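You operate a simulated robot arm through the tools that you are given. There is no shell and no other tool. Be economical: measure what you need, move in short steps, check, and stop when the job is done.

You are at the controls of a simulated two-armed robot. One attempt, no reset.

JOB
Carry the fibre tray to the green mat in both hands, tamp the fibre level and lid it.
Fine: the tray stands on the mat's middle; the tamper goes back to its spot. Set down upright: white tamper.

Only the result counts: the job must be done as asked and must still hold three seconds after the hand-in. Knocking over, shifting, dropping, spilling or breaking anything else fails it. Lids that push on must go on centred and level and be pressed home; caps that screw on are set level and turned clockwise until they are tight.

ROBOT AND FRAMES
Two 7-joint arms with two-finger parallel grippers on one trunk, on a base that drives. Base frame: it is fixed to the floor where the robot stands at the start and does not move with it; the origin is under the middle of the robot, x ahead of it, y to its left, z up; the surface under the hand at the start is at about z = 0.902. Units: m, degrees, N and s.
The left shoulder is at the start at [0.07, 0.163, 1.295], the right one opposite. With the tool pointing down near the work surface each hand reaches from about 0.38 to 0.88 m from the robot's upright axis, wherever it stands, measured 20 degrees to its own side. Places, roughly: green mat [0.5, -0.3, 0.9]; rim of the fibre tray [0.5, -0.1, 1]. Payload 3.43 kg a hand.
The tool frame of a hand sits at the grasp point between the pads (the TCP): z along the fingers, y along the line on which they close. The tips reach 0.034 m beyond it. The gripper opens to 0.128 m. The fingers are 0.024 m wide and 0.012 m thick; the gripper's body (0.048 by 0.13 m) begins 0.096 m behind the TCP.
Orientation is that of the tool frame in the base frame, as a unit quaternion [x, y, z, w]. With the fingers straight down and closing along the base's y, the tool's x points along the base's -x, its y along +y and its z along -z.

CONTROLS
- The arms move only by the tool move_arm. It takes "left_deltas", "right_deltas" or both (then of equal length, played together; a hand with none holds still); each is a list of rows, each a list of 7 numbers: the shift along the base's x, y, z in units of 25 mm (1.0 is 25 mm), then the turn, a rotation vector about the base's x, y, z in units of 4 degrees (1.0 is 4 degrees), then the closure, from 0 (fully open) to 1 (shut). In form: [[x, y, z, rx, ry, rz, grip], ...]. A call has 1 to 12 rows; each row shifts and turns the commanded pose from where the row before left it. A call with a number of a shift or a turn outside -1 to 1 is refused whole. Each row takes 0.2 s and may step no farther than 0.05 m and 8.6 degrees from the row before; otherwise, or with a gripper value out of range, the whole call is refused. A pose out of reach is approached as far as the arm can. The call stops where the force on the tool passes 40 N (or 10 N more than at its start, if that is more) or the arm is blocked; 0.2 s more then pass. The fingers move at their own pace (about 0.153 m/s each) and stop on an object; they squeeze with about 29 N. The grip force told is the motor's: it shows also when the fingers shut on nothing. Time passes only in rows, and 0.2 s behind the last, so rows that do not move let the fingers close. It gives the time, the measured TCP pose, the force on the tool (base axes), the opening and the grip force at its end, in the units of the frame above (readings bear some noise), with the torque about the TCP (base axes, N m) and any sound that the robot's microphone picked up, and new pictures: "show" is both (left out), scene, wrist or none (wrist: the cameras of the hands that moved).
- Cameras (640 x 400 px; columns grow to the right, rows downward): "scene" is now at [0.1341, -0.0156, 1.5149]; the picture's right is [-0.19, -0.98, -0.00], its down [-0.63, 0.12, -0.76] and it looks along [0.75, -0.15, -0.65] (base axes); focal length 248 px, centre (320, 200). "left" rides on the left gripper at [0.076, 0.011, -0.16] in its tool frame; the picture's right is [-0.15, 0.99, 0.00], its down [-0.88, -0.13, -0.46] and it looks along [-0.45, -0.07, 0.89] (tool axes); focal length 234 px, centre (320, 200). "right" rides on the right gripper at [0.076, -0.011, -0.16] in its tool frame; the picture's right is [0.15, 0.99, 0.00], its down [-0.88, 0.13, -0.46] and it looks along [-0.45, 0.07, 0.89] (tool axes); focal length 234 px, centre (320, 200).
- raise_lower(by): slides the trunk up (or, below 0, down) by that many m; the arms and the scene camera ride with it, the base frame stays. It gives what a move gives, with no picture.
- steer(legs): drives the robot by 1 to 6 legs, each [ahead, left, turn to the left] in m, m and degrees, along the robot's own axes; the way and the turn of a leg run together, so that a leg with both is an arc; at most 1.5 m and 180 degrees a leg. The arms and the cameras ride along, it lands a little off, and it stops where it bumps. It gives what a move gives, and a new picture of the scene camera.
- turn_head(pan, tilt): turns the head with the scene camera to pan (to the left, within 86 degrees either way) and tilt (down, from -29 to 69), counted from straight ahead of the robot. It gives what a move gives, and a new picture of the scene camera.
- locate(camera, pixels): for up to 12 pixels [column, row] of the newest picture of that camera ("zoom" is the newest enlarged one), the place [x, y, z] in the base frame of the surface seen there, good to about 0.002 m. The clock stands still meanwhile.
- inspect(camera, box): a new picture of the part [left, top, right, bottom] of that camera's present view, enlarged. The clock stands still meanwhile.
- job_done(): hands the job in; it is judged then, once.

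Work in short steps. Measure before you move; look again where a grasp or a placing could have gone wrong, and mend it. You have 80 turns and 260 pictures in all, those below and enlarged ones among them. Open the grippers and draw the arms clear of the work before you hand the job in, unless the task says otherwise; then end with one line.

The tools are called as a command line: name --argument value ..., lists and objects as JSON in quotes. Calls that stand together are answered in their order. move_arm: Moves the arms, as the interface text tells. Its arguments: {"type":"object","properties":{"left_deltas":{"type":"array"},"right_deltas":{"type":"array"},"show":{"type":"string","enum":["both","scene","wrist","none"]}},"required":[]} The other tools are called the same way: raise_lower (by) slides the trunk up or down; steer (legs) drives the base; turn_head (pan, tilt) turns the head that bears the scene camera; locate (camera, pixels) gives the place of the surface under pixels of a picture; inspect (camera, box) takes an enlarged picture of a part of a camera's view; job_done () hands the job in.

At the start:

```text
time: 0.0
left_position: [0.6295, -0.0891, 1.1767]
left_orientation: [-0.001, 1.0, 0.001, -0.001]
left_ft_force: [-0.3, 0.2, -0.3]
left_torque: [0.01, -0.01, 0.01]
left_grip_width: 0.1277
left_gripper_force: 0.1
right_position: [0.4288, -0.5089, 1.2173]
right_orientation: [0.001, 1.0, 0.0, 0.0]
right_ft_force: [-0.6, 0.3, -0.3]
right_torque: [-0.01, 0.06, -0.01]
right_grip_width: 0.128
right_gripper_force: 0.1
trunk travel left (down, up): [-0.775, 0.165]
robot x, y, heading: [-0.0006, -0.0055, 0.2]
head pan, tilt: [-11.0, 40.2]
```

scene: 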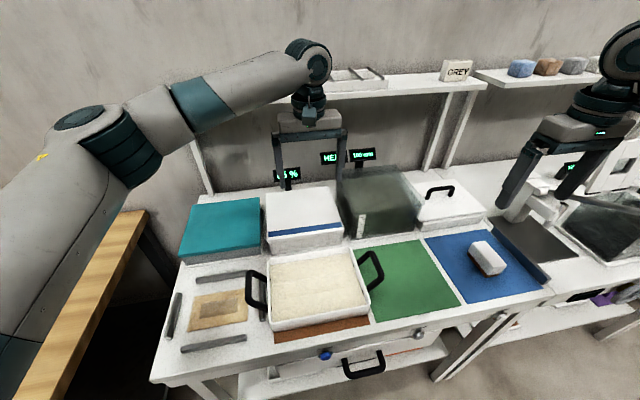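
right: 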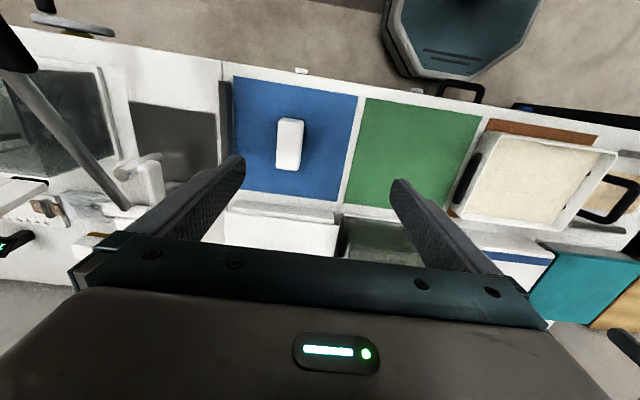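
left: 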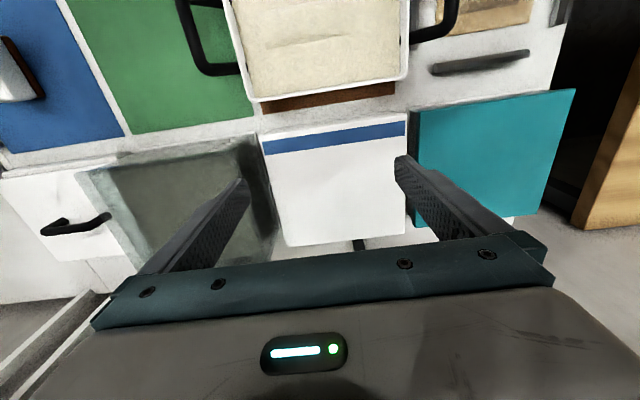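

The tray with two black handles sits around (315,290), the green mat at (405,280), the white tamper on the blue mat at (487,258), and the lid with a black handle is possibly at (445,205). I'll enlarge these areas to see the details.

inspect --camera "scene" --box '[230, 220, 400, 340]'

inspect --camera "scene" --box '[380, 160, 560, 310]'

locate --camera "scene" --pixels '[[268, 261], [352, 250], [368, 315], [277, 327], [252, 290], [372, 270], [310, 290], [415, 241], [460, 304], [373, 320], [424, 237], [545, 289]]'

locate --camera "scene" --pixels '[[470, 244], [489, 241], [506, 265], [487, 273], [415, 188], [466, 184], [487, 212], [420, 222], [428, 192], [452, 190], [440, 187], [440, 205]]'

```text
3.33 times, centred on (315, 280) of scene
```

zoom: 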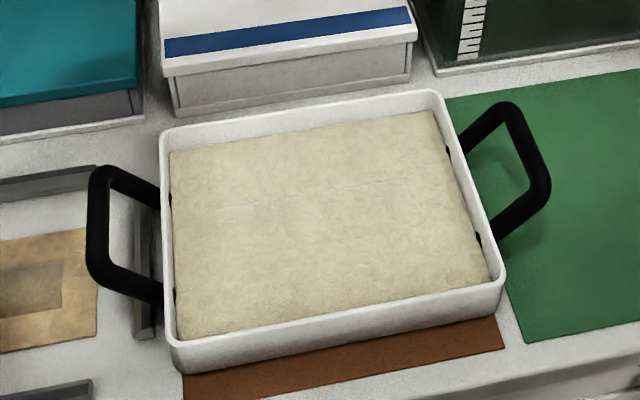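

```text
2.67 times, centred on (470, 235) of scene
```

zoom: 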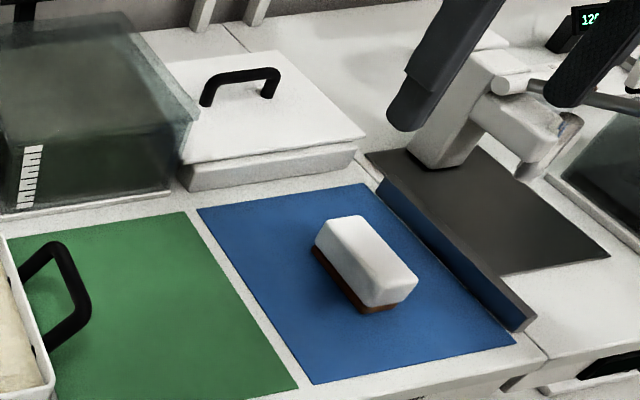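

```text
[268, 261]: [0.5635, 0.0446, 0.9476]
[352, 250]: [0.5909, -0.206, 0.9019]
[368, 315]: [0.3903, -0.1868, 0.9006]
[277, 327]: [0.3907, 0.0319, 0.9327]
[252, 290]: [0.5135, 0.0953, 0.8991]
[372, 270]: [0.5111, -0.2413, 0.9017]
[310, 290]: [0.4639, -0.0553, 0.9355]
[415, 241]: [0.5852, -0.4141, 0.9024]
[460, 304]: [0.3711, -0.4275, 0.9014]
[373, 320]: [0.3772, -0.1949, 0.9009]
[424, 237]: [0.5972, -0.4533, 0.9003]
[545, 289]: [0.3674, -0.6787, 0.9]
```

```text
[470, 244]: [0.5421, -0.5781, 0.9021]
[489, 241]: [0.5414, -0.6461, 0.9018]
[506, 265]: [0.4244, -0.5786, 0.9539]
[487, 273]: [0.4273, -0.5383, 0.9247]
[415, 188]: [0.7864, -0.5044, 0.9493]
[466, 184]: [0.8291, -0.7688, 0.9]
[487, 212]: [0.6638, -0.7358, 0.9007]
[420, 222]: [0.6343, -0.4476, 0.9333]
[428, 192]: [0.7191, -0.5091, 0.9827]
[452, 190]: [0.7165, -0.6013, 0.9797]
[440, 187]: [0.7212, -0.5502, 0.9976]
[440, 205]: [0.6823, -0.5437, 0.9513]
```

The white panel with a black handle at about (445,205) looks like the lid on a stand. I'll enlarge the tray again and measure its corners and handles.

inspect --camera "scene" --box '[230, 220, 400, 340]'

locate --camera "zoom" --pixels '[[165, 131], [435, 94], [500, 284], [176, 362], [96, 230], [130, 178], [130, 292], [538, 165], [490, 120], [522, 215], [320, 225], [318, 108]]'

locate --camera "zoom" --pixels '[[200, 180], [415, 130], [460, 270], [200, 320], [300, 180], [168, 240], [470, 190], [340, 320], [447, 102], [525, 338], [345, 345], [350, 365]]'

inspect --camera "scene" --box '[400, 170, 500, 240]'

inspect --camera "scene" --box '[170, 130, 390, 270]'

```text
3.33 times, centred on (315, 280) of scene
```

zoom: 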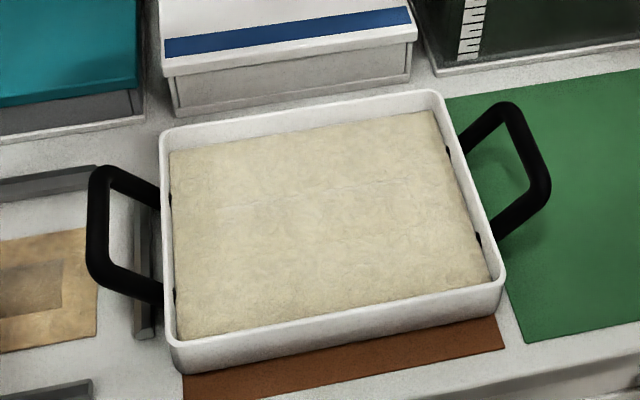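

```text
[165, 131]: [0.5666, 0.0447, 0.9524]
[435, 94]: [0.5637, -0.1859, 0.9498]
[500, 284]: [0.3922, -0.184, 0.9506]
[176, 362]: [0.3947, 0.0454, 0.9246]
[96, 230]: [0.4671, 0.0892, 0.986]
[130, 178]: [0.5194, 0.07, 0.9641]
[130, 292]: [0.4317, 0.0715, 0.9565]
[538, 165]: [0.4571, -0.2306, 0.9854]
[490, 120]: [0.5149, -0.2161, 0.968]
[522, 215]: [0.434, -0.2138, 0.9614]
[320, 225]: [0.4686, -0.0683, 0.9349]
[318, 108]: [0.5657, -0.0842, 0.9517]
```

```text
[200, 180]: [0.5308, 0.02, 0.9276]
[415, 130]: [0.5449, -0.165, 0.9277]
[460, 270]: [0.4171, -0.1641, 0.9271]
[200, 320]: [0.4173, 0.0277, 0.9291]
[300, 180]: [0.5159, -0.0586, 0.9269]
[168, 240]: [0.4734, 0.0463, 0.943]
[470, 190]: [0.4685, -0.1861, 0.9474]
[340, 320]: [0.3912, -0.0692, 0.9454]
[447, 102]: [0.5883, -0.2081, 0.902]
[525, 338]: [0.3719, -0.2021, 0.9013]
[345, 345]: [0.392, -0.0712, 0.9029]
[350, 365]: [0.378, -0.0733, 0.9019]
```

```text
5.71 times, centred on (450, 205) of scene
```

zoom: 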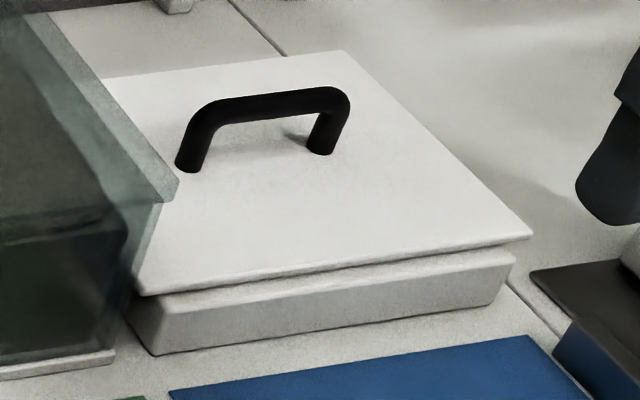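

```text
2.86 times, centred on (280, 200) of scene
```

zoom: 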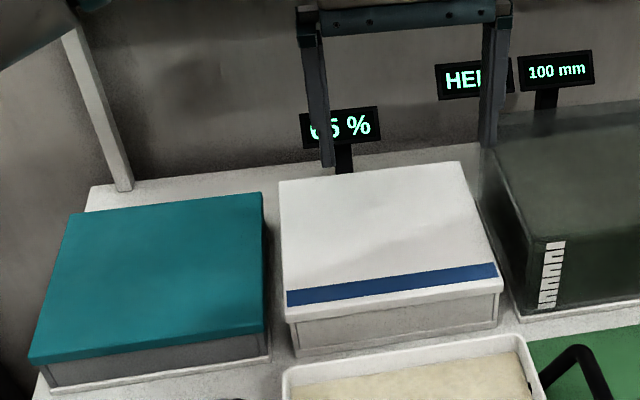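

The tray spans x 0.391–0.566 and y −0.186–0.046, with its handle bars at z≈0.985. The lid at (0.72,−0.55) is near the reach limit, so I'll drive 0.2 m to the right before measuring further.

steer --legs '[[0, -0.22, 0]]'

```text
time: 1.7
left_position: [0.6303, -0.3066, 1.1788]
left_orientation: [-0.003, 1.0, 0.0, -0.001]
left_ft_force: [-0.7, 0.3, -0.2]
left_torque: [-0.02, 0.0, -0.01]
left_grip_width: 0.1279
left_gripper_force: 0.0
right_position: [0.4307, -0.727, 1.2173]
right_orientation: [-0.003, 1.0, -0.001, 0.001]
right_ft_force: [0.4, -0.6, -0.5]
right_torque: [-0.03, 0.02, 0.01]
right_grip_width: 0.1281
right_gripper_force: 0.0
trunk travel left (down, up): [-0.775, 0.165]
robot x, y, heading: [0.0002, -0.2195, 0.5]
head pan, tilt: [-11.0, 40.2]
```

scene: 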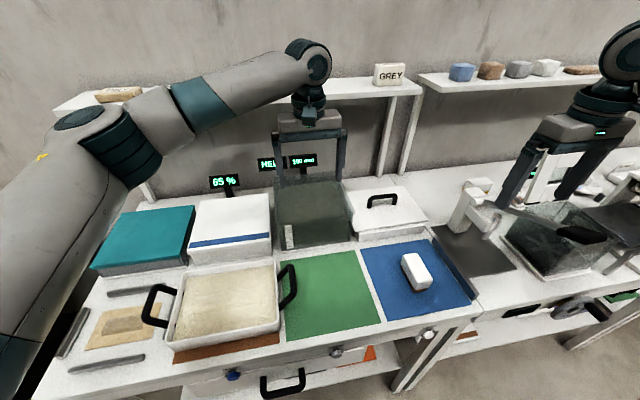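

The drive landed well. I'll now measure the lid, tamper, mat and tray handles in enlarged views.

inspect --camera "scene" --box '[340, 175, 440, 245]'

inspect --camera "scene" --box '[355, 235, 475, 325]'

inspect --camera "scene" --box '[260, 235, 400, 345]'

inspect --camera "scene" --box '[130, 250, 310, 370]'

```text
5.71 times, centred on (390, 210) of scene
```

zoom: 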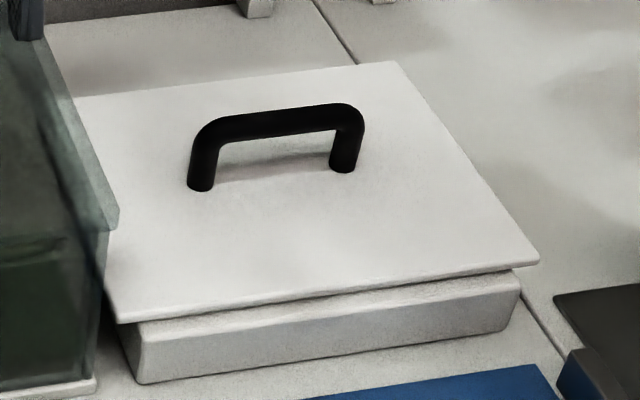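

```text
4.44 times, centred on (415, 280) of scene
```

zoom: 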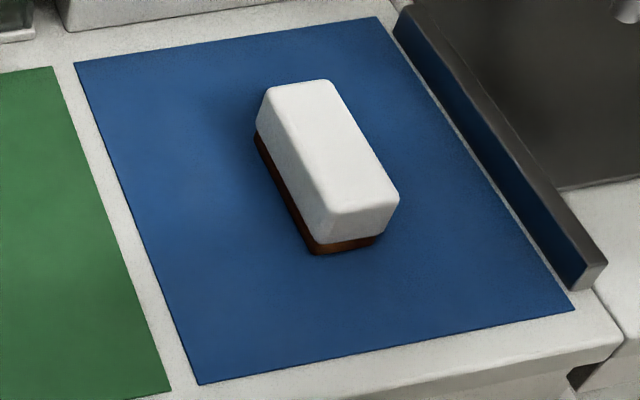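

```text
3.64 times, centred on (330, 290) of scene
```

zoom: 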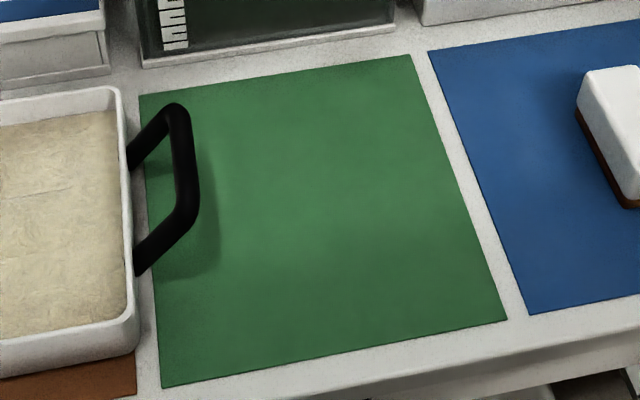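

```text
3.33 times, centred on (220, 310) of scene
```

zoom: 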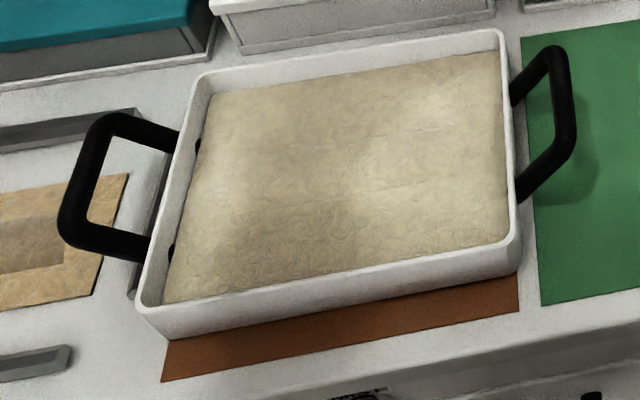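

Now I'll locate points on the handles, mat corners, tamper and lid.

locate --camera "zoom" --pixels '[[85, 175], [105, 122], [70, 228], [570, 100], [550, 52], [566, 148], [195, 84], [497, 34], [518, 235], [140, 310], [517, 112], [170, 190]]'

locate --camera "scene" --pixels '[[280.6, 261.3], [355, 250], [381, 322], [287, 341], [399, 257.5], [404, 254], [416, 254], [428, 278], [423, 283], [414, 289], [403, 281], [415, 266]]'

locate --camera "scene" --pixels '[[356, 193], [402, 186.5], [426, 220.5], [356, 230.5], [371, 200], [381, 196.3], [398, 195], [390, 195.5], [376, 198], [384, 215], [361, 236], [413, 228]]'

```text
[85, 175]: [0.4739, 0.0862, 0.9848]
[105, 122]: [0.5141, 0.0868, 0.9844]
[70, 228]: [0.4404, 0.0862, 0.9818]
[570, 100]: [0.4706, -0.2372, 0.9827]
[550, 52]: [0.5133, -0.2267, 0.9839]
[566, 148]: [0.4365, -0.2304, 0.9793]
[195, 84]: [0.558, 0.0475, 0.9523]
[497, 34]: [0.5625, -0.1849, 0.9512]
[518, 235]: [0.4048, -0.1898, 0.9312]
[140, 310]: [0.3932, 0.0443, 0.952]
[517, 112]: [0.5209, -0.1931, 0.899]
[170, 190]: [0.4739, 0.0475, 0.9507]
```

```text
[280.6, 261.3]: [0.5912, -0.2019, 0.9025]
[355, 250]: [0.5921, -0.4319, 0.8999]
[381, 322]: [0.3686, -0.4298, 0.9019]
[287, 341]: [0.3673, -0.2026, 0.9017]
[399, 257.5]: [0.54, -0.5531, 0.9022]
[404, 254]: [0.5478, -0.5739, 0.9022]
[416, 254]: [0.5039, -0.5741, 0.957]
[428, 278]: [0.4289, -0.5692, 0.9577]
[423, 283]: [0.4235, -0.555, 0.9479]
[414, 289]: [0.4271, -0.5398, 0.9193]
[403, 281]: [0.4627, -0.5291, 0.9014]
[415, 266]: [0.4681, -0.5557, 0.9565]
```

```text
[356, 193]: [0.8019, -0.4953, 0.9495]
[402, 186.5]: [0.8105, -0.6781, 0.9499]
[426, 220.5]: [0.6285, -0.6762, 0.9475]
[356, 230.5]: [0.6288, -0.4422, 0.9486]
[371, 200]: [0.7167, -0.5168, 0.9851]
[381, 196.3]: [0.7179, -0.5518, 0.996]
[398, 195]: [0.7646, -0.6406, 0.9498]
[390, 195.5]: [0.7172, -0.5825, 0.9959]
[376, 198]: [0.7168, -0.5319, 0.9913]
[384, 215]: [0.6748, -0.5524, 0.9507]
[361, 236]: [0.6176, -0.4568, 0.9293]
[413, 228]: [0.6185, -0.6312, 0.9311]
```

The mat's centre is (0.480,−0.3165) and the tray's is (0.4785,−0.070), so the tray must shift about −0.2465 in y. The handle bars are at y≈0.087 and y≈−0.232. I'll bring both hands toward them, high up, with narrowed fingers.

move_arm --left_deltas '[[-0.507, 1, -0.263, 0, 0, 0, 0.3], [-0.507, 1, -0.263, 0, 0, 0, 0.6], [-0.507, 1, -0.263, 0, 0, 0, 0.66], [-0.507, 1, -0.263, 0, 0, 0, 0.66], [-0.507, 1, -0.263, 0, 0, 0, 0.66], [-0.507, 1, -0.263, 0, 0, 0, 0.66], [-0.507, 1, -0.263, 0, 0, 0, 0.66], [-0.507, 1, -0.263, 0, 0, 0, 0.66], [-0.507, 1, -0.263, 0, 0, 0, 0.66], [-0.507, 1, -0.263, 0, 0, 0, 0.66], [-0.507, 1, -0.263, 0, 0, 0, 0.66], [-0.507, 1, -0.263, 0, 0, 0, 0.66]]' --right_deltas '[[0.16, 1, -0.39, 0, 0, 0, 0.3], [0.16, 1, -0.39, 0, 0, 0, 0.6], [0.16, 1, -0.39, 0, 0, 0, 0.66], [0.16, 1, -0.39, 0, 0, 0, 0.66], [0.16, 1, -0.39, 0, 0, 0, 0.66], [0.16, 1, -0.39, 0, 0, 0, 0.66], [0.16, 1, -0.39, 0, 0, 0, 0.66], [0.16, 1, -0.39, 0, 0, 0, 0.66], [0.16, 1, -0.39, 0, 0, 0, 0.66], [0.16, 1, -0.39, 0, 0, 0, 0.66], [0.16, 1, -0.39, 0, 0, 0, 0.66], [0.16, 1, -0.39, 0, 0, 0, 0.66]]' --show "none"

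```text
time: 4.3
left_position: [0.4783, -0.0045, 1.0986]
left_orientation: [-0.003, 1.0, -0.002, 0.0]
left_ft_force: [0.8, 0.4, 0.0]
left_torque: [-0.04, 0.02, 0.0]
left_grip_width: 0.0436
left_gripper_force: 0.1
right_position: [0.4806, -0.426, 1.099]
right_orientation: [-0.002, 1.0, 0.0, 0.0]
right_ft_force: [-0.3, 0.3, -0.5]
right_torque: [0.0, -0.01, -0.02]
right_grip_width: 0.0436
right_gripper_force: 0.0
trunk travel left (down, up): [-0.775, 0.165]
robot x, y, heading: [0.0032, -0.221, 0.3]
head pan, tilt: [-11.0, 40.2]
```

Both hands are at z≈1.10. I'll place them over the handle bars and look.

move_arm --left_deltas '[[0, 0.915, 0, 0, 0, 0, 0.66], [0, 0.915, 0, 0, 0, 0, 0.66], [0, 0.915, 0, 0, 0, 0, 0.66], [0, 0.915, 0, 0, 0, 0, 0.66], [0, 0, 0, 0, 0, 0, 0.66], [0, 0, 0, 0, 0, 0, 0.66], [0, 0, 0, 0, 0, 0, 0.66], [0, 0, 0, 0, 0, 0, 0.66], [0, 0, -0.8, 0, 0, 0, 0.66], [0, 0, -0.8, 0, 0, 0, 0.66]]' --right_deltas '[[0, 0.97, 0, 0, 0, 0, 0.66], [0, 0.97, 0, 0, 0, 0, 0.66], [0, 0.97, 0, 0, 0, 0, 0.66], [0, 0.97, 0, 0, 0, 0, 0.66], [0, 0.97, 0, 0, 0, 0, 0.66], [0, 0.97, 0, 0, 0, 0, 0.66], [0, 0.97, 0, 0, 0, 0, 0.66], [0, 0.97, 0, 0, 0, 0, 0.66], [0, 0, -0.8, 0, 0, 0, 0.66], [0, 0, -0.8, 0, 0, 0, 0.66]]'

```text
time: 6.5
left_position: [0.4783, 0.0846, 1.0571]
left_orientation: [-0.003, 1.0, 0.0, 0.0]
left_ft_force: [1.2, 0.4, 0.3]
left_torque: [-0.02, 0.01, -0.01]
left_grip_width: 0.0435
left_gripper_force: 0.1
right_position: [0.4817, -0.2346, 1.0593]
right_orientation: [-0.003, 1.0, 0.0, 0.0]
right_ft_force: [-1.0, -0.9, 0.1]
right_torque: [-0.02, 0.0, 0.01]
right_grip_width: 0.0437
right_gripper_force: 0.0
trunk travel left (down, up): [-0.775, 0.165]
robot x, y, heading: [0.0014, -0.2219, 0.3]
head pan, tilt: [-11.0, 40.2]
```

scene: 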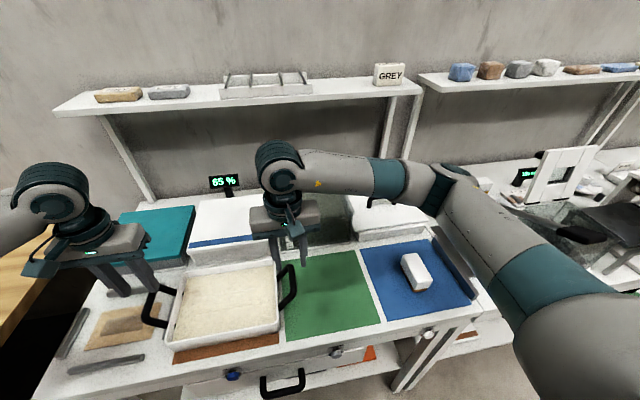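
right: 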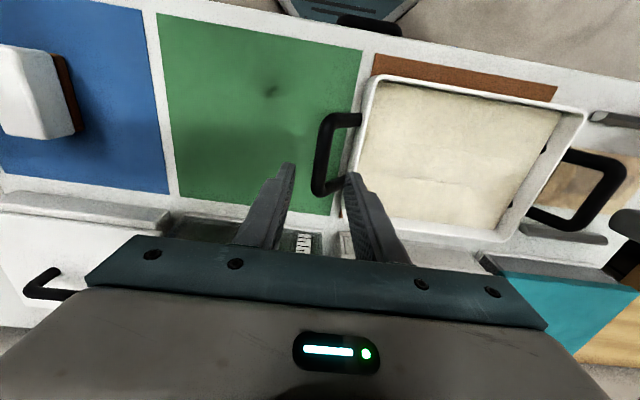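
left: 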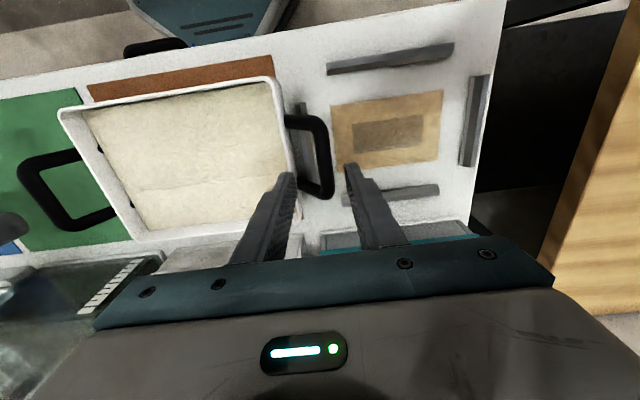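

Both pairs of fingers seem to straddle the bars. I'll measure the bars with the wrist cameras: the left bar at about (325,155), the right bar at about (320,155).

locate --camera "left" --pixels '[[317, 130], [325, 155], [331, 185], [320, 155], [330, 155], [295, 140]]'

locate --camera "right" --pixels '[[325, 130], [321, 155], [317, 183], [316, 155], [326, 155], [360, 140]]'

```text
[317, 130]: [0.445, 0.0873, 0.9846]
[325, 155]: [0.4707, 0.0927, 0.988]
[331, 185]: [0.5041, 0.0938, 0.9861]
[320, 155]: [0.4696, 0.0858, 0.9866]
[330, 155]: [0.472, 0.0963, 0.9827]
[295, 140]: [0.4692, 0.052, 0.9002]
```

```text
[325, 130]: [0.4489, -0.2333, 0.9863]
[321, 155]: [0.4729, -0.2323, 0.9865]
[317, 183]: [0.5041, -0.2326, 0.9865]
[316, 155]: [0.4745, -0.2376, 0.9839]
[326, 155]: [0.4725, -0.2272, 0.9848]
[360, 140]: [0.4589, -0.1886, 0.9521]
```

The bars' centres are at y=0.091 and y=−0.2325, with tops at z≈0.988. I'll descend to TCP z≈0.984 with small y corrections and then close.

move_arm --left_deltas '[[0, 0.256, 0, 0, 0, 0, 0.66], [0, 0, -0.975, 0, 0, 0, 0.66], [0, 0, -0.975, 0, 0, 0, 0.66], [0, 0, -0.975, 0, 0, 0, 0.66], [0, 0, 0, 0, 0, 0, 0.66], [0, 0, 0, 0, 0, 0, 0.66]]' --right_deltas '[[-0.12, 0.08, 0, 0, 0, 0, 0.66], [0, 0, -1, 0, 0, 0, 0.66], [0, 0, -1, 0, 0, 0, 0.66], [0, 0, -1, 0, 0, 0, 0.66], [0, 0, 0, 0, 0, 0, 0.66], [0, 0, 0, 0, 0, 0, 0.66]]' --show "wrist"

```text
time: 7.9
left_position: [0.478, 0.0905, 0.9846]
left_orientation: [-0.004, 1.0, -0.001, 0.0]
left_ft_force: [0.4, -0.3, 0.3]
left_torque: [0.02, -0.04, -0.03]
left_grip_width: 0.0436
left_gripper_force: 0.0
right_position: [0.4775, -0.232, 0.9839]
right_orientation: [-0.003, 1.0, -0.001, 0.0]
right_ft_force: [0.1, 0.2, 0.0]
right_torque: [0.01, -0.03, -0.01]
right_grip_width: 0.0434
right_gripper_force: 0.0
trunk travel left (down, up): [-0.775, 0.165]
robot x, y, heading: [0.0016, -0.2168, 0.7]
head pan, tilt: [-11.0, 40.2]
```

right: 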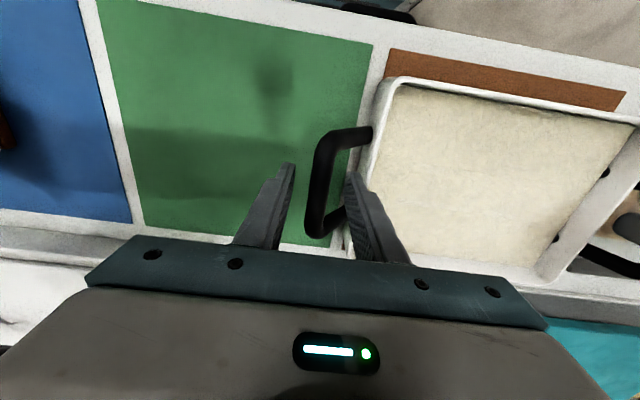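
left: 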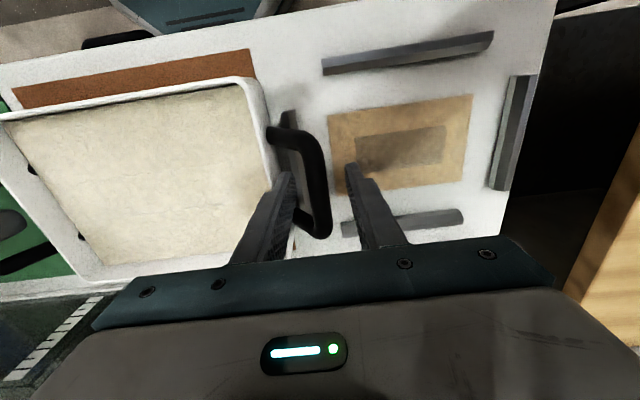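

The fingers straddle both bars without contact. I'll close both grippers now.

move_arm --left_deltas '[[0, 0, 0, 0, 0, 0, 0.85], [0, 0, 0, 0, 0, 0, 1], [0, 0, 0, 0, 0, 0, 1], [0, 0, 0, 0, 0, 0, 1]]' --right_deltas '[[0, 0, 0, 0, 0, 0, 0.85], [0, 0, 0, 0, 0, 0, 1], [0, 0, 0, 0, 0, 0, 1], [0, 0, 0, 0, 0, 0, 1]]' --show "none"

```text
time: 8.9
left_position: [0.4767, 0.0901, 0.9841]
left_orientation: [-0.003, 1.0, -0.001, -0.001]
left_ft_force: [-1.3, -13.1, 0.4]
left_torque: [-0.13, -0.25, 0.27]
left_grip_width: 0.0157
left_gripper_force: 29.0
right_position: [0.4784, -0.2297, 0.9837]
right_orientation: [-0.003, 1.0, 0.001, 0.0]
right_ft_force: [0.8, 12.1, 0.2]
right_torque: [0.08, -0.03, -0.74]
right_grip_width: 0.0158
right_gripper_force: 29.3
trunk travel left (down, up): [-0.775, 0.165]
robot x, y, heading: [0.0001, -0.2208, 0.2]
head pan, tilt: [-11.0, 40.2]
```

Both grips hold at 0.0157 m and 29 N. A small inward pull of 13 N shows, so I'll ease the hands together by 1 mm while lifting 30 mm.

move_arm --left_deltas '[[0, -0.04, 0, 0, 0, 0, 1], [0, 0, 0.2, 0, 0, 0, 1], [0, 0, 0.3, 0, 0, 0, 1], [0, 0, 0.4, 0, 0, 0, 1], [0, 0, 0.3, 0, 0, 0, 1], [0, 0, 0, 0, 0, 0, 1]]' --right_deltas '[[0, 0.04, 0, 0, 0, 0, 1], [0, 0, 0.2, 0, 0, 0, 1], [0, 0, 0.3, 0, 0, 0, 1], [0, 0, 0.4, 0, 0, 0, 1], [0, 0, 0.3, 0, 0, 0, 1], [0, 0, 0, 0, 0, 0, 1]]' --show "scene"

```text
time: 10.3
left_position: [0.4777, 0.091, 1.0151]
left_orientation: [-0.003, 1.0, 0.0, -0.001]
left_ft_force: [-3.4, -7.3, -5.8]
left_torque: [-0.05, 0.39, -0.27]
left_grip_width: 0.0157
left_gripper_force: 28.7
right_position: [0.4758, -0.2309, 1.0143]
right_orientation: [-0.002, 1.0, 0.001, 0.0]
right_ft_force: [4.0, 7.0, -5.7]
right_torque: [-0.01, -0.4, -0.73]
right_grip_width: 0.016
right_gripper_force: 28.6
trunk travel left (down, up): [-0.775, 0.165]
robot x, y, heading: [0.0007, -0.2176, 0.2]
head pan, tilt: [-11.0, 40.2]
```

scene: 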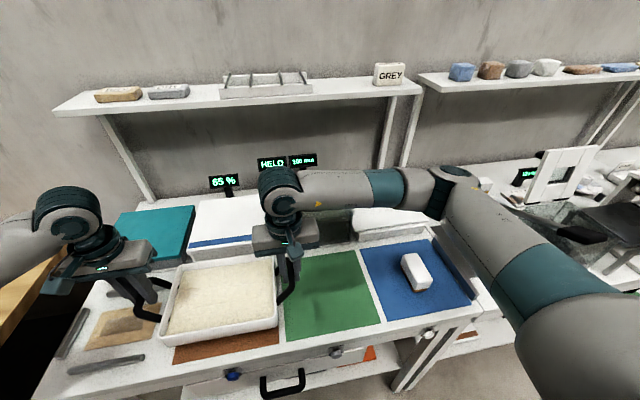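

The tray is level, with about 5.8 N on each hand. I'll carry it −0.2465 m in y.

move_arm --left_deltas '[[0, -0.4, 0, 0, 0, 0, 1], [0, -0.8, 0, 0, 0, 0, 1], [0, -1, 0, 0, 0, 0, 1], [0, -1, 0, 0, 0, 0, 1], [0, -1, 0, 0, 0, 0, 1], [0, -1, 0, 0, 0, 0, 1], [0, -1, 0, 0, 0, 0, 1], [0, -1, 0, 0, 0, 0, 1], [0, -1, 0, 0, 0, 0, 1], [0, -0.8, 0, 0, 0, 0, 1], [0, -0.5, 0, 0, 0, 0, 1], [0, -0.36, 0, 0, 0, 0, 1]]' --right_deltas '[[0, -0.4, 0, 0, 0, 0, 1], [0, -0.8, 0, 0, 0, 0, 1], [0, -1, 0, 0, 0, 0, 1], [0, -1, 0, 0, 0, 0, 1], [0, -1, 0, 0, 0, 0, 1], [0, -1, 0, 0, 0, 0, 1], [0, -1, 0, 0, 0, 0, 1], [0, -1, 0, 0, 0, 0, 1], [0, -1, 0, 0, 0, 0, 1], [0, -0.8, 0, 0, 0, 0, 1], [0, -0.5, 0, 0, 0, 0, 1], [0, -0.36, 0, 0, 0, 0, 1]]' --show "scene"

```text
time: 12.4
left_position: [0.4829, -0.0869, 1.0118]
left_orientation: [-0.027, 1.0, 0.006, -0.003]
left_ft_force: [-5.4, 26.6, -4.7]
left_torque: [0.29, -0.32, -0.39]
left_grip_width: 0.0155
left_gripper_force: 29.2
right_position: [0.4943, -0.4065, 1.0125]
right_orientation: [-0.033, 0.999, -0.008, -0.003]
right_ft_force: [2.6, -26.6, -4.6]
right_torque: [-0.18, 0.18, -0.55]
right_grip_width: 0.0165
right_gripper_force: 29.2
trunk travel left (down, up): [-0.775, 0.165]
robot x, y, heading: [0.0082, -0.2148, 2.7]
head pan, tilt: [-11.0, 40.2]
stopped in row 10 (right hand): the force on the tool passed its limit at 43 N (the readings are from after the stop); the commanded pose is now the measured one
```

scene: 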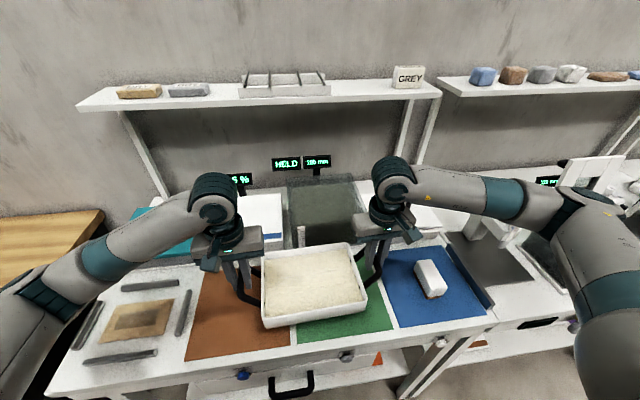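

The carry stopped on a force of 43 N: the base yawed 2.7° and the hands squeezed 2 mm together. The tray is still held level, so I'll relieve the squeeze by 1 mm each and let it settle.

move_arm --left_deltas '[[0, 0.04, 0, 0, 0, 0, 1], [0, 0, 0, 0, 0, 0, 1], [0, 0, 0, 0, 0, 0, 1]]' --right_deltas '[[0, -0.04, 0, 0, 0, 0, 1], [0, 0, 0, 0, 0, 0, 1], [0, 0, 0, 0, 0, 0, 1]]' --show "none"

```text
time: 13.2
left_position: [0.4854, -0.0881, 1.0089]
left_orientation: [-0.025, 1.0, 0.0, -0.004]
left_ft_force: [-4.3, 23.9, -4.9]
left_torque: [0.24, 0.49, -0.34]
left_grip_width: 0.0157
left_gripper_force: 29.0
right_position: [0.4962, -0.4083, 1.0104]
right_orientation: [-0.029, 1.0, -0.009, -0.004]
right_ft_force: [5.0, -23.6, -4.7]
right_torque: [-0.19, -0.43, -0.73]
right_grip_width: 0.0163
right_gripper_force: 28.8
trunk travel left (down, up): [-0.775, 0.165]
robot x, y, heading: [0.0115, -0.2254, 2.4]
head pan, tilt: [-11.0, 40.2]
```

24 N of squeeze and about 2–3° of yaw remain. I'll turn the hands and tray back gently and spread the hands slightly.

move_arm --left_deltas '[[-0.06, 0.02, 0, 0, 0, -0.19, 1], [-0.06, 0.02, 0, 0, 0, -0.19, 1], [-0.06, 0, 0, 0, 0, -0.19, 1], [-0.06, 0, 0, 0, 0, -0.19, 1], [0, 0, 0, 0, 0, 0, 1], [0, 0, 0, 0, 0, 0, 1]]' --right_deltas '[[-0.19, -0.02, 0, 0, 0, -0.19, 1], [-0.19, -0.02, 0, 0, 0, -0.19, 1], [-0.19, 0, 0, 0, 0, -0.19, 1], [-0.19, 0, 0, 0, 0, -0.19, 1], [0, 0, 0, 0, 0, 0, 1], [0, 0, 0, 0, 0, 0, 1]]' --show "none"

```text
time: 14.6
left_position: [0.4792, -0.0867, 1.0096]
left_orientation: [0.001, 1.0, -0.002, -0.003]
left_ft_force: [-2.2, 8.4, -6.3]
left_torque: [0.03, -0.24, 0.23]
left_grip_width: 0.0155
left_gripper_force: 29.2
right_position: [0.475, -0.4049, 1.0124]
right_orientation: [-0.005, 1.0, -0.008, -0.004]
right_ft_force: [1.5, -9.0, -5.6]
right_torque: [-0.04, 0.29, -0.66]
right_grip_width: 0.0163
right_gripper_force: 28.4
trunk travel left (down, up): [-0.775, 0.165]
robot x, y, heading: [0.0059, -0.2183, 2.4]
head pan, tilt: [-11.0, 40.2]
```

The force is down to 8 N and the yaw is nearly zero. I'll carry the last 70 mm slowly.

move_arm --left_deltas '[[0, -0.15, 0, 0, 0, 0, 1], [0, -0.28, 0, 0, 0, 0, 1], [0, -0.3, 0, 0, 0, 0, 1], [0, -0.3, 0, 0, 0, 0, 1], [0, -0.3, 0, 0, 0, 0, 1], [0, -0.3, 0, 0, 0, 0, 1], [0, -0.3, 0, 0, 0, 0, 1], [0, -0.3, 0, 0, 0, 0, 1], [0, -0.3, 0, 0, 0, 0, 1], [0, -0.2, 0, 0, 0, 0, 1], [0, -0.09, 0, 0, 0, 0, 1], [0, 0, 0, 0, 0, 0, 1]]' --right_deltas '[[0, -0.15, 0, 0, 0, 0, 1], [0, -0.28, 0, 0, 0, 0, 1], [0, -0.3, 0, 0, 0, 0, 1], [0, -0.3, 0, 0, 0, 0, 1], [0, -0.3, 0, 0, 0, 0, 1], [0, -0.3, 0, 0, 0, 0, 1], [0, -0.3, 0, 0, 0, 0, 1], [0, -0.3, 0, 0, 0, 0, 1], [0, -0.3, 0, 0, 0, 0, 1], [0, -0.2, 0, 0, 0, 0, 1], [0, -0.09, 0, 0, 0, 0, 1], [0, 0, 0, 0, 0, 0, 1]]' --show "scene"

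```text
time: 17.4
left_position: [0.4958, -0.0994, 1.0164]
left_orientation: [-0.041, 0.999, -0.003, 0.003]
left_ft_force: [-2.6, 5.6, -5.4]
left_torque: [0.14, -0.14, 0.38]
left_grip_width: 0.0159
left_gripper_force: 29.2
right_position: [0.522, -0.4188, 1.0181]
right_orientation: [-0.046, 0.999, -0.01, 0.002]
right_ft_force: [2.2, -5.5, -5.3]
right_torque: [-0.08, 0.08, -0.89]
right_grip_width: 0.0159
right_gripper_force: 28.6
trunk travel left (down, up): [-0.775, 0.165]
robot x, y, heading: [0.0402, -0.205, 7.7]
head pan, tilt: [-11.0, 40.2]
stopped in row 12 (left hand): the arm was blocked; the commanded pose is now the measured one
```

scene: 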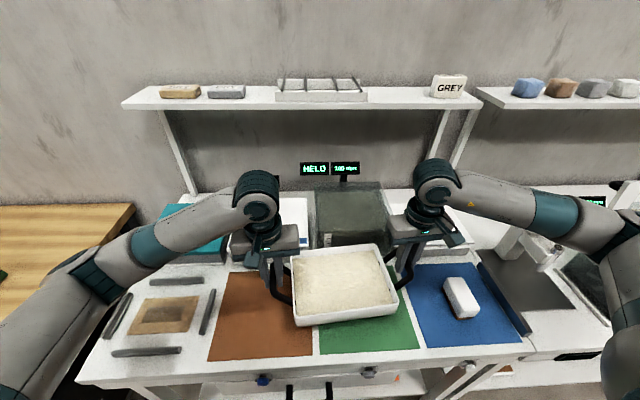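

The arm reports blocked, and the base was pushed round to 7.7° without any net force on the hands. An arm link must be touching something, so I'll turn the head to look at the right and left arms.

turn_head --pan -55 --tilt 40

turn_head --pan 50 --tilt 45

```text
time: 18.6
left_position: [0.5014, -0.1016, 1.015]
left_orientation: [-0.04, 0.999, -0.006, 0.001]
left_ft_force: [-2.7, 11.7, -4.7]
left_torque: [0.11, 0.07, 0.26]
left_grip_width: 0.0156
left_gripper_force: 29.5
right_position: [0.5243, -0.4205, 1.0185]
right_orientation: [-0.047, 0.999, -0.011, 0.001]
right_ft_force: [2.3, -11.6, -5.1]
right_torque: [-0.05, -0.06, -0.71]
right_grip_width: 0.0162
right_gripper_force: 29.0
trunk travel left (down, up): [-0.775, 0.165]
robot x, y, heading: [0.043, -0.2092, 7.3]
head pan, tilt: [-55.0, 40.0]
```

scene: 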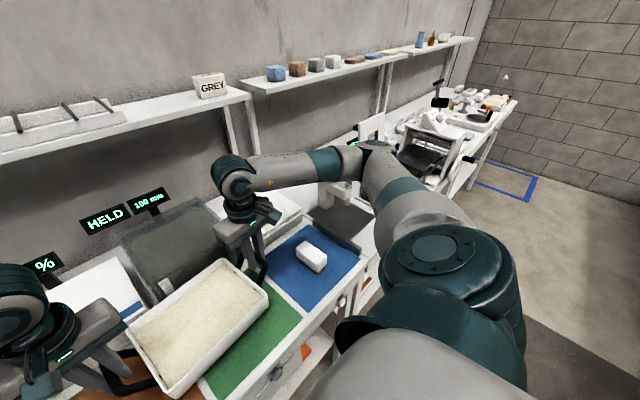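

```text
time: 20.4
left_position: [0.5026, -0.1017, 1.0146]
left_orientation: [-0.04, 0.999, -0.005, 0.001]
left_ft_force: [-3.1, 18.5, -5.9]
left_torque: [0.11, 0.01, 0.27]
left_grip_width: 0.0156
left_gripper_force: 28.9
right_position: [0.5279, -0.4226, 1.0161]
right_orientation: [-0.047, 0.999, -0.011, -0.001]
right_ft_force: [3.3, -18.0, -5.5]
right_torque: [-0.09, -0.04, -0.73]
right_grip_width: 0.0161
right_gripper_force: 29.4
trunk travel left (down, up): [-0.775, 0.165]
robot x, y, heading: [0.0472, -0.2089, 7.1]
head pan, tilt: [50.0, 45.0]
```

scene: 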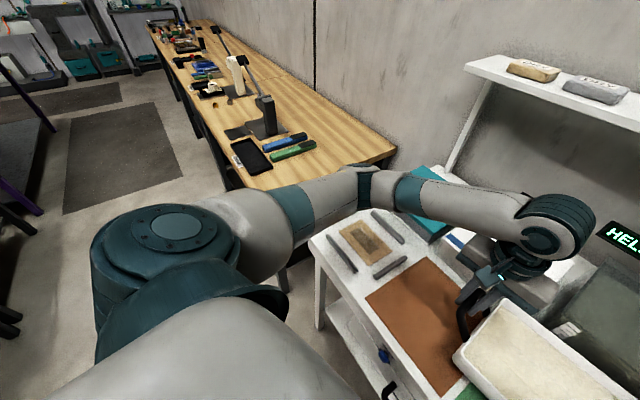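

The left arm's elbow and forearm pass near the teal and striped boxes. I'll measure points on that forearm and the boxes beneath it.

locate --camera "scene" --pixels '[[270, 215], [340, 190], [360, 175], [375, 190], [410, 180], [430, 172], [470, 195], [455, 235], [430, 225], [530, 262], [400, 208], [358, 206]]'

inspect --camera "scene" --box '[340, 150, 640, 340]'

```text
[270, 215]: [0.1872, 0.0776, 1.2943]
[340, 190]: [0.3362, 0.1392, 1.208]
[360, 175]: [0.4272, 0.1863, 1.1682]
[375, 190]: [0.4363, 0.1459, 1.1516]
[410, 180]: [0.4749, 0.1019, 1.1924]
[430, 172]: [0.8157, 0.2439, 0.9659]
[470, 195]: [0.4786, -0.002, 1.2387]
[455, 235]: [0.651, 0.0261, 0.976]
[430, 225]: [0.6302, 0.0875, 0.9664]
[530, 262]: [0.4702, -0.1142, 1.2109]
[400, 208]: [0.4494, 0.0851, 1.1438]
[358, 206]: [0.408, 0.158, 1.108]
```

```text
2.11 times, centred on (490, 245) of scene
```

zoom: 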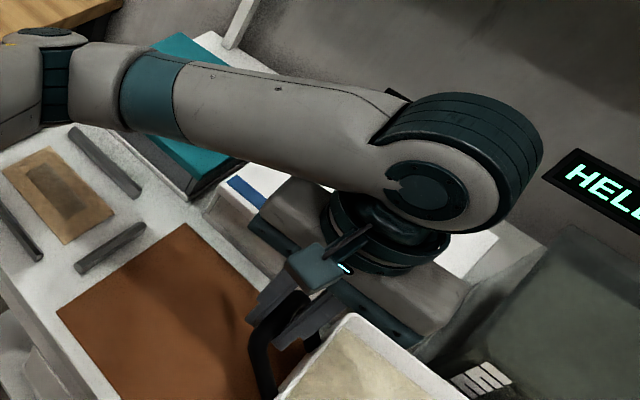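

The left arm is well clear, at z≥1.1 over boxes at about 0.97. The right elbow looked close to the white frame on the bench, so I'll look there and measure.

turn_head --pan -45 --tilt 35

inspect --camera "scene" --box '[240, 100, 480, 250]'

```text
time: 22.1
left_position: [0.5073, -0.126, 1.0157]
left_orientation: [-0.039, 0.999, 0.007, -0.001]
left_ft_force: [-1.1, 3.4, -5.8]
left_torque: [0.1, 0.33, 0.48]
left_grip_width: 0.0157
left_gripper_force: 29.1
right_position: [0.5309, -0.448, 1.0085]
right_orientation: [-0.045, 0.999, 0.002, -0.002]
right_ft_force: [-3.9, -4.0, -4.9]
right_torque: [0.08, -0.1, -0.64]
right_grip_width: 0.0162
right_gripper_force: 28.8
trunk travel left (down, up): [-0.775, 0.165]
robot x, y, heading: [0.0419, -0.211, 6.9]
head pan, tilt: [-45.0, 35.0]
```

scene: 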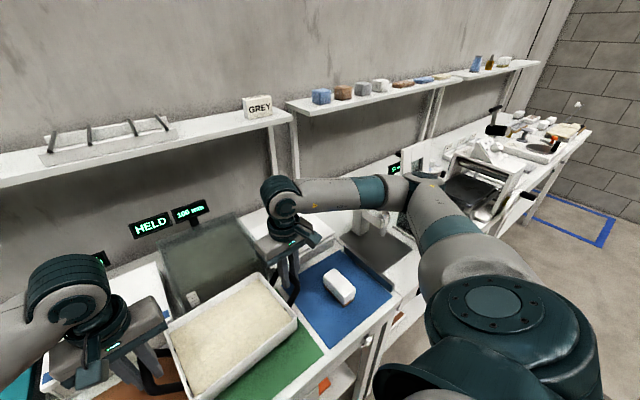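

```text
2.67 times, centred on (360, 175) of scene
```

zoom: 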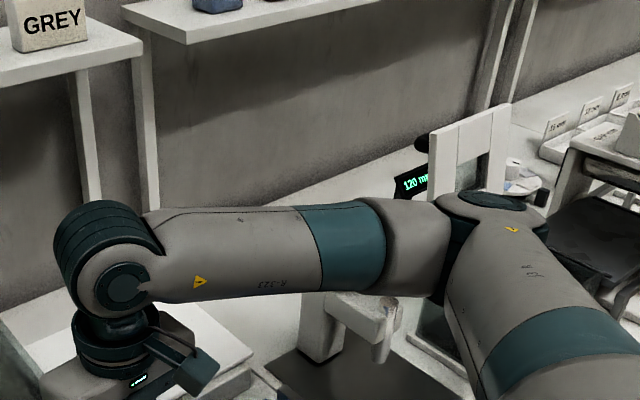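

The hands suddenly slipped 25 mm in −y and the force vanished, so something let go. I'll measure the right elbow, the white frame and the pump post around it.

locate --camera "zoom" --pixels '[[470, 210], [530, 225], [440, 250], [490, 150], [440, 145], [500, 350], [410, 220], [425, 305], [345, 300], [430, 360], [600, 250], [400, 185]]'

locate --camera "scene" --pixels '[[250, 280], [300, 315], [190, 395], [165, 322], [215, 290], [150, 235], [225, 215], [265, 265], [340, 285], [435, 200], [290, 260], [155, 385]]'

```text
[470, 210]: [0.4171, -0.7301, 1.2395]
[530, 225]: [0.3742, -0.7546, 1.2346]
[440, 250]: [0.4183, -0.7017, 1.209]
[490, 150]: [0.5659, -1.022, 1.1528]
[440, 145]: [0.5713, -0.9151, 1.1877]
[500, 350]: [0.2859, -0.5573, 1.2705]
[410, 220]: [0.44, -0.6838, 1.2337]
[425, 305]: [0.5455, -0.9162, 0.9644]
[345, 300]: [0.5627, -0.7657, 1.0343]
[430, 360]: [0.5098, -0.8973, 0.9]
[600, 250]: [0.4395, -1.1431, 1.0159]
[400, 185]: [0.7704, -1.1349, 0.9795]
```

```text
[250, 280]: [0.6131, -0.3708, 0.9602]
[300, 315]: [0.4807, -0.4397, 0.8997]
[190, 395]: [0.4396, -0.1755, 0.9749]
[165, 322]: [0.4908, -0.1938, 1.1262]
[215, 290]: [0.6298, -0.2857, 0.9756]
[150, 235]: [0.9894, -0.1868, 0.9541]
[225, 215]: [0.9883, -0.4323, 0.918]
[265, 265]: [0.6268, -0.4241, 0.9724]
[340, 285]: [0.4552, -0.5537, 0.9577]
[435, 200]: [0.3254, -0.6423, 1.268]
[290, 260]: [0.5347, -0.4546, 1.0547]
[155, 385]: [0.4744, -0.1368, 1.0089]
```

No net force acts on the tray, so the drift comes from the arms and base. The tray's rear edge (x≈0.625) is now near the boxes behind it, so I'll back the base off and turn it back, moving the held tray rigidly.

steer --legs '[[-0.03, 0.0, 0]]'

turn_head --pan -8 --tilt 48

```text
time: 22.9
left_position: [0.482, -0.1258, 1.0115]
left_orientation: [-0.04, 0.999, 0.006, -0.004]
left_ft_force: [-0.8, 2.7, -4.6]
left_torque: [-0.05, -0.1, 0.29]
left_grip_width: 0.0159
left_gripper_force: 28.6
right_position: [0.5062, -0.4479, 1.0079]
right_orientation: [-0.046, 0.999, 0.0, -0.003]
right_ft_force: [2.1, -1.9, -6.0]
right_torque: [-0.05, 0.16, -0.75]
right_grip_width: 0.0162
right_gripper_force: 29.0
trunk travel left (down, up): [-0.775, 0.165]
robot x, y, heading: [0.0167, -0.2142, 7.2]
head pan, tilt: [-45.0, 35.0]
```

scene: 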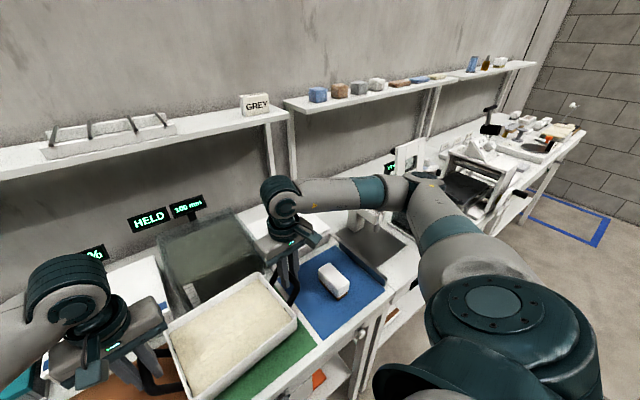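

```text
time: 23.9
left_position: [0.478, -0.1264, 1.0146]
left_orientation: [-0.04, 0.999, 0.004, -0.002]
left_ft_force: [-2.3, -0.6, -5.7]
left_torque: [0.0, 0.0, 0.35]
left_grip_width: 0.0156
left_gripper_force: 29.0
right_position: [0.5027, -0.4473, 1.0099]
right_orientation: [-0.045, 0.999, 0.001, -0.001]
right_ft_force: [1.8, 0.6, -5.8]
right_torque: [0.03, 0.04, -0.71]
right_grip_width: 0.0159
right_gripper_force: 29.2
trunk travel left (down, up): [-0.775, 0.165]
robot x, y, heading: [0.0181, -0.2139, 7.4]
head pan, tilt: [-8.0, 48.0]
```

scene: 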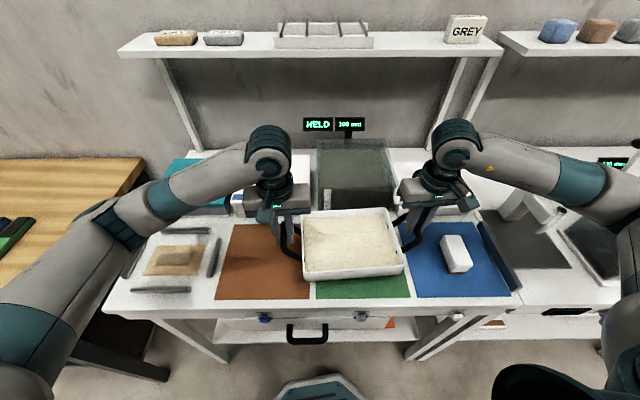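

The internal force is now near zero. I'll turn the base 4.6° to the right, which should bring the tray close to the mat's centre.

steer --legs '[[-0.003, 0.008, -4.6]]'

```text
time: 24.8
left_position: [0.4807, -0.1561, 1.0139]
left_orientation: [0.0, 1.0, 0.005, -0.002]
left_ft_force: [-1.1, -2.0, -5.4]
left_torque: [-0.04, 0.05, 0.35]
left_grip_width: 0.0159
left_gripper_force: 29.7
right_position: [0.4795, -0.4766, 1.0099]
right_orientation: [-0.005, 1.0, 0.0, -0.001]
right_ft_force: [1.2, 0.6, -6.0]
right_torque: [-0.01, -0.02, -0.69]
right_grip_width: 0.0162
right_gripper_force: 29.6
trunk travel left (down, up): [-0.775, 0.165]
robot x, y, heading: [0.0135, -0.2029, 2.6]
head pan, tilt: [-8.0, 48.0]
```

scene: 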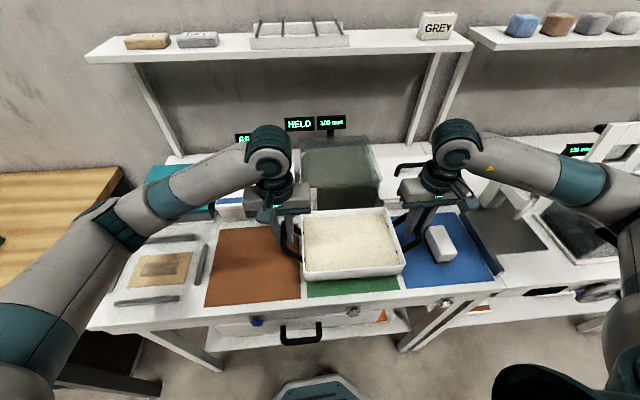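

The hands now average (0.480,−0.316) with no yaw. I'll check the tray's rim corners before lowering.

inspect --camera "scene" --box '[270, 180, 430, 300]'

locate --camera "scene" --pixels '[[301.5, 211], [384, 208.5], [403, 265], [306, 273], [301, 240], [395, 237], [344, 210], [355, 269], [350, 240]]'

```text
3.33 times, centred on (350, 240) of scene
```

zoom: 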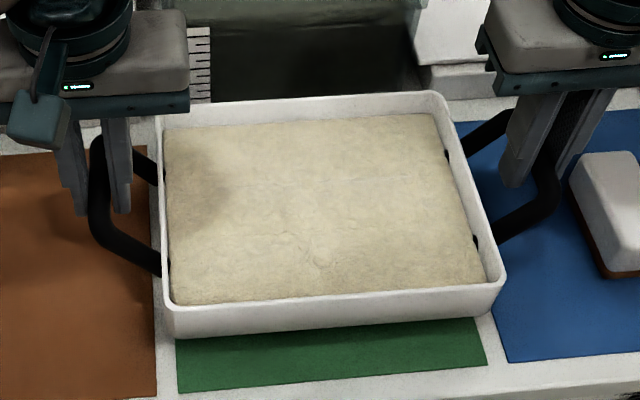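

```text
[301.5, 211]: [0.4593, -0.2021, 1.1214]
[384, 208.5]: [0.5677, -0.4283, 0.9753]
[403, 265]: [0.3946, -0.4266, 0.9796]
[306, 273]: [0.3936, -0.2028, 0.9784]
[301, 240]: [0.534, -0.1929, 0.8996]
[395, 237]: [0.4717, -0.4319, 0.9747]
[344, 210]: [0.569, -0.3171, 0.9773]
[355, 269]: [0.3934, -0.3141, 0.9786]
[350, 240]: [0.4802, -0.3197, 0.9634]
```

The tray is centred at (0.4808,−0.3165) with its rim at about 0.977, so it needs to go down about 26 mm. I'll lower it gently, levelling slightly.

move_arm --left_deltas '[[0, 0, -0.25, 0, 0, 0, 1], [0, 0, -0.25, 0, 0, 0, 1], [0, 0, -0.25, 0, 0, 0, 1], [0, 0, -0.2, 0, 0, 0, 1], [0, 0, -0.15, 0, 0, 0, 1], [0, 0, 0, 0, 0, 0, 1]]' --right_deltas '[[0, 0, -0.22, 0, 0, 0, 1], [0, 0, -0.22, 0, 0, 0, 1], [0, 0, -0.22, 0, 0, 0, 1], [0, 0, -0.17, 0, 0, 0, 1], [0, 0, -0.13, 0, 0, 0, 1], [0, 0, 0, 0, 0, 0, 1]]' --show "scene"

```text
time: 26.2
left_position: [0.4768, -0.1564, 0.9884]
left_orientation: [0.002, 1.0, 0.005, 0.0]
left_ft_force: [-1.5, -1.7, -4.5]
left_torque: [0.02, 0.1, 0.37]
left_grip_width: 0.0157
left_gripper_force: 29.2
right_position: [0.4759, -0.4775, 0.9881]
right_orientation: [-0.004, 1.0, 0.001, 0.0]
right_ft_force: [0.0, 1.4, -5.5]
right_torque: [0.04, -0.07, -0.71]
right_grip_width: 0.0163
right_gripper_force: 29.0
trunk travel left (down, up): [-0.775, 0.165]
robot x, y, heading: [0.0107, -0.205, 2.7]
head pan, tilt: [-8.0, 48.0]
```

scene: 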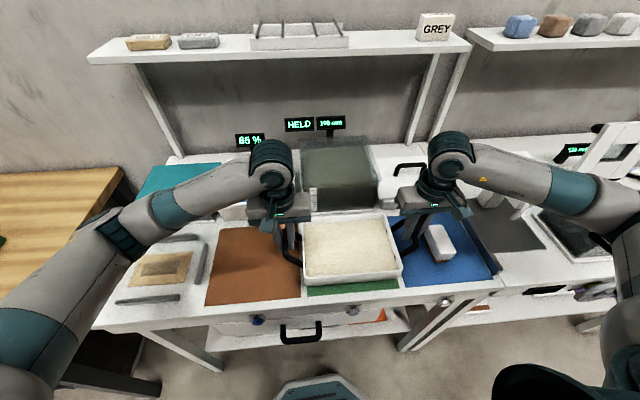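

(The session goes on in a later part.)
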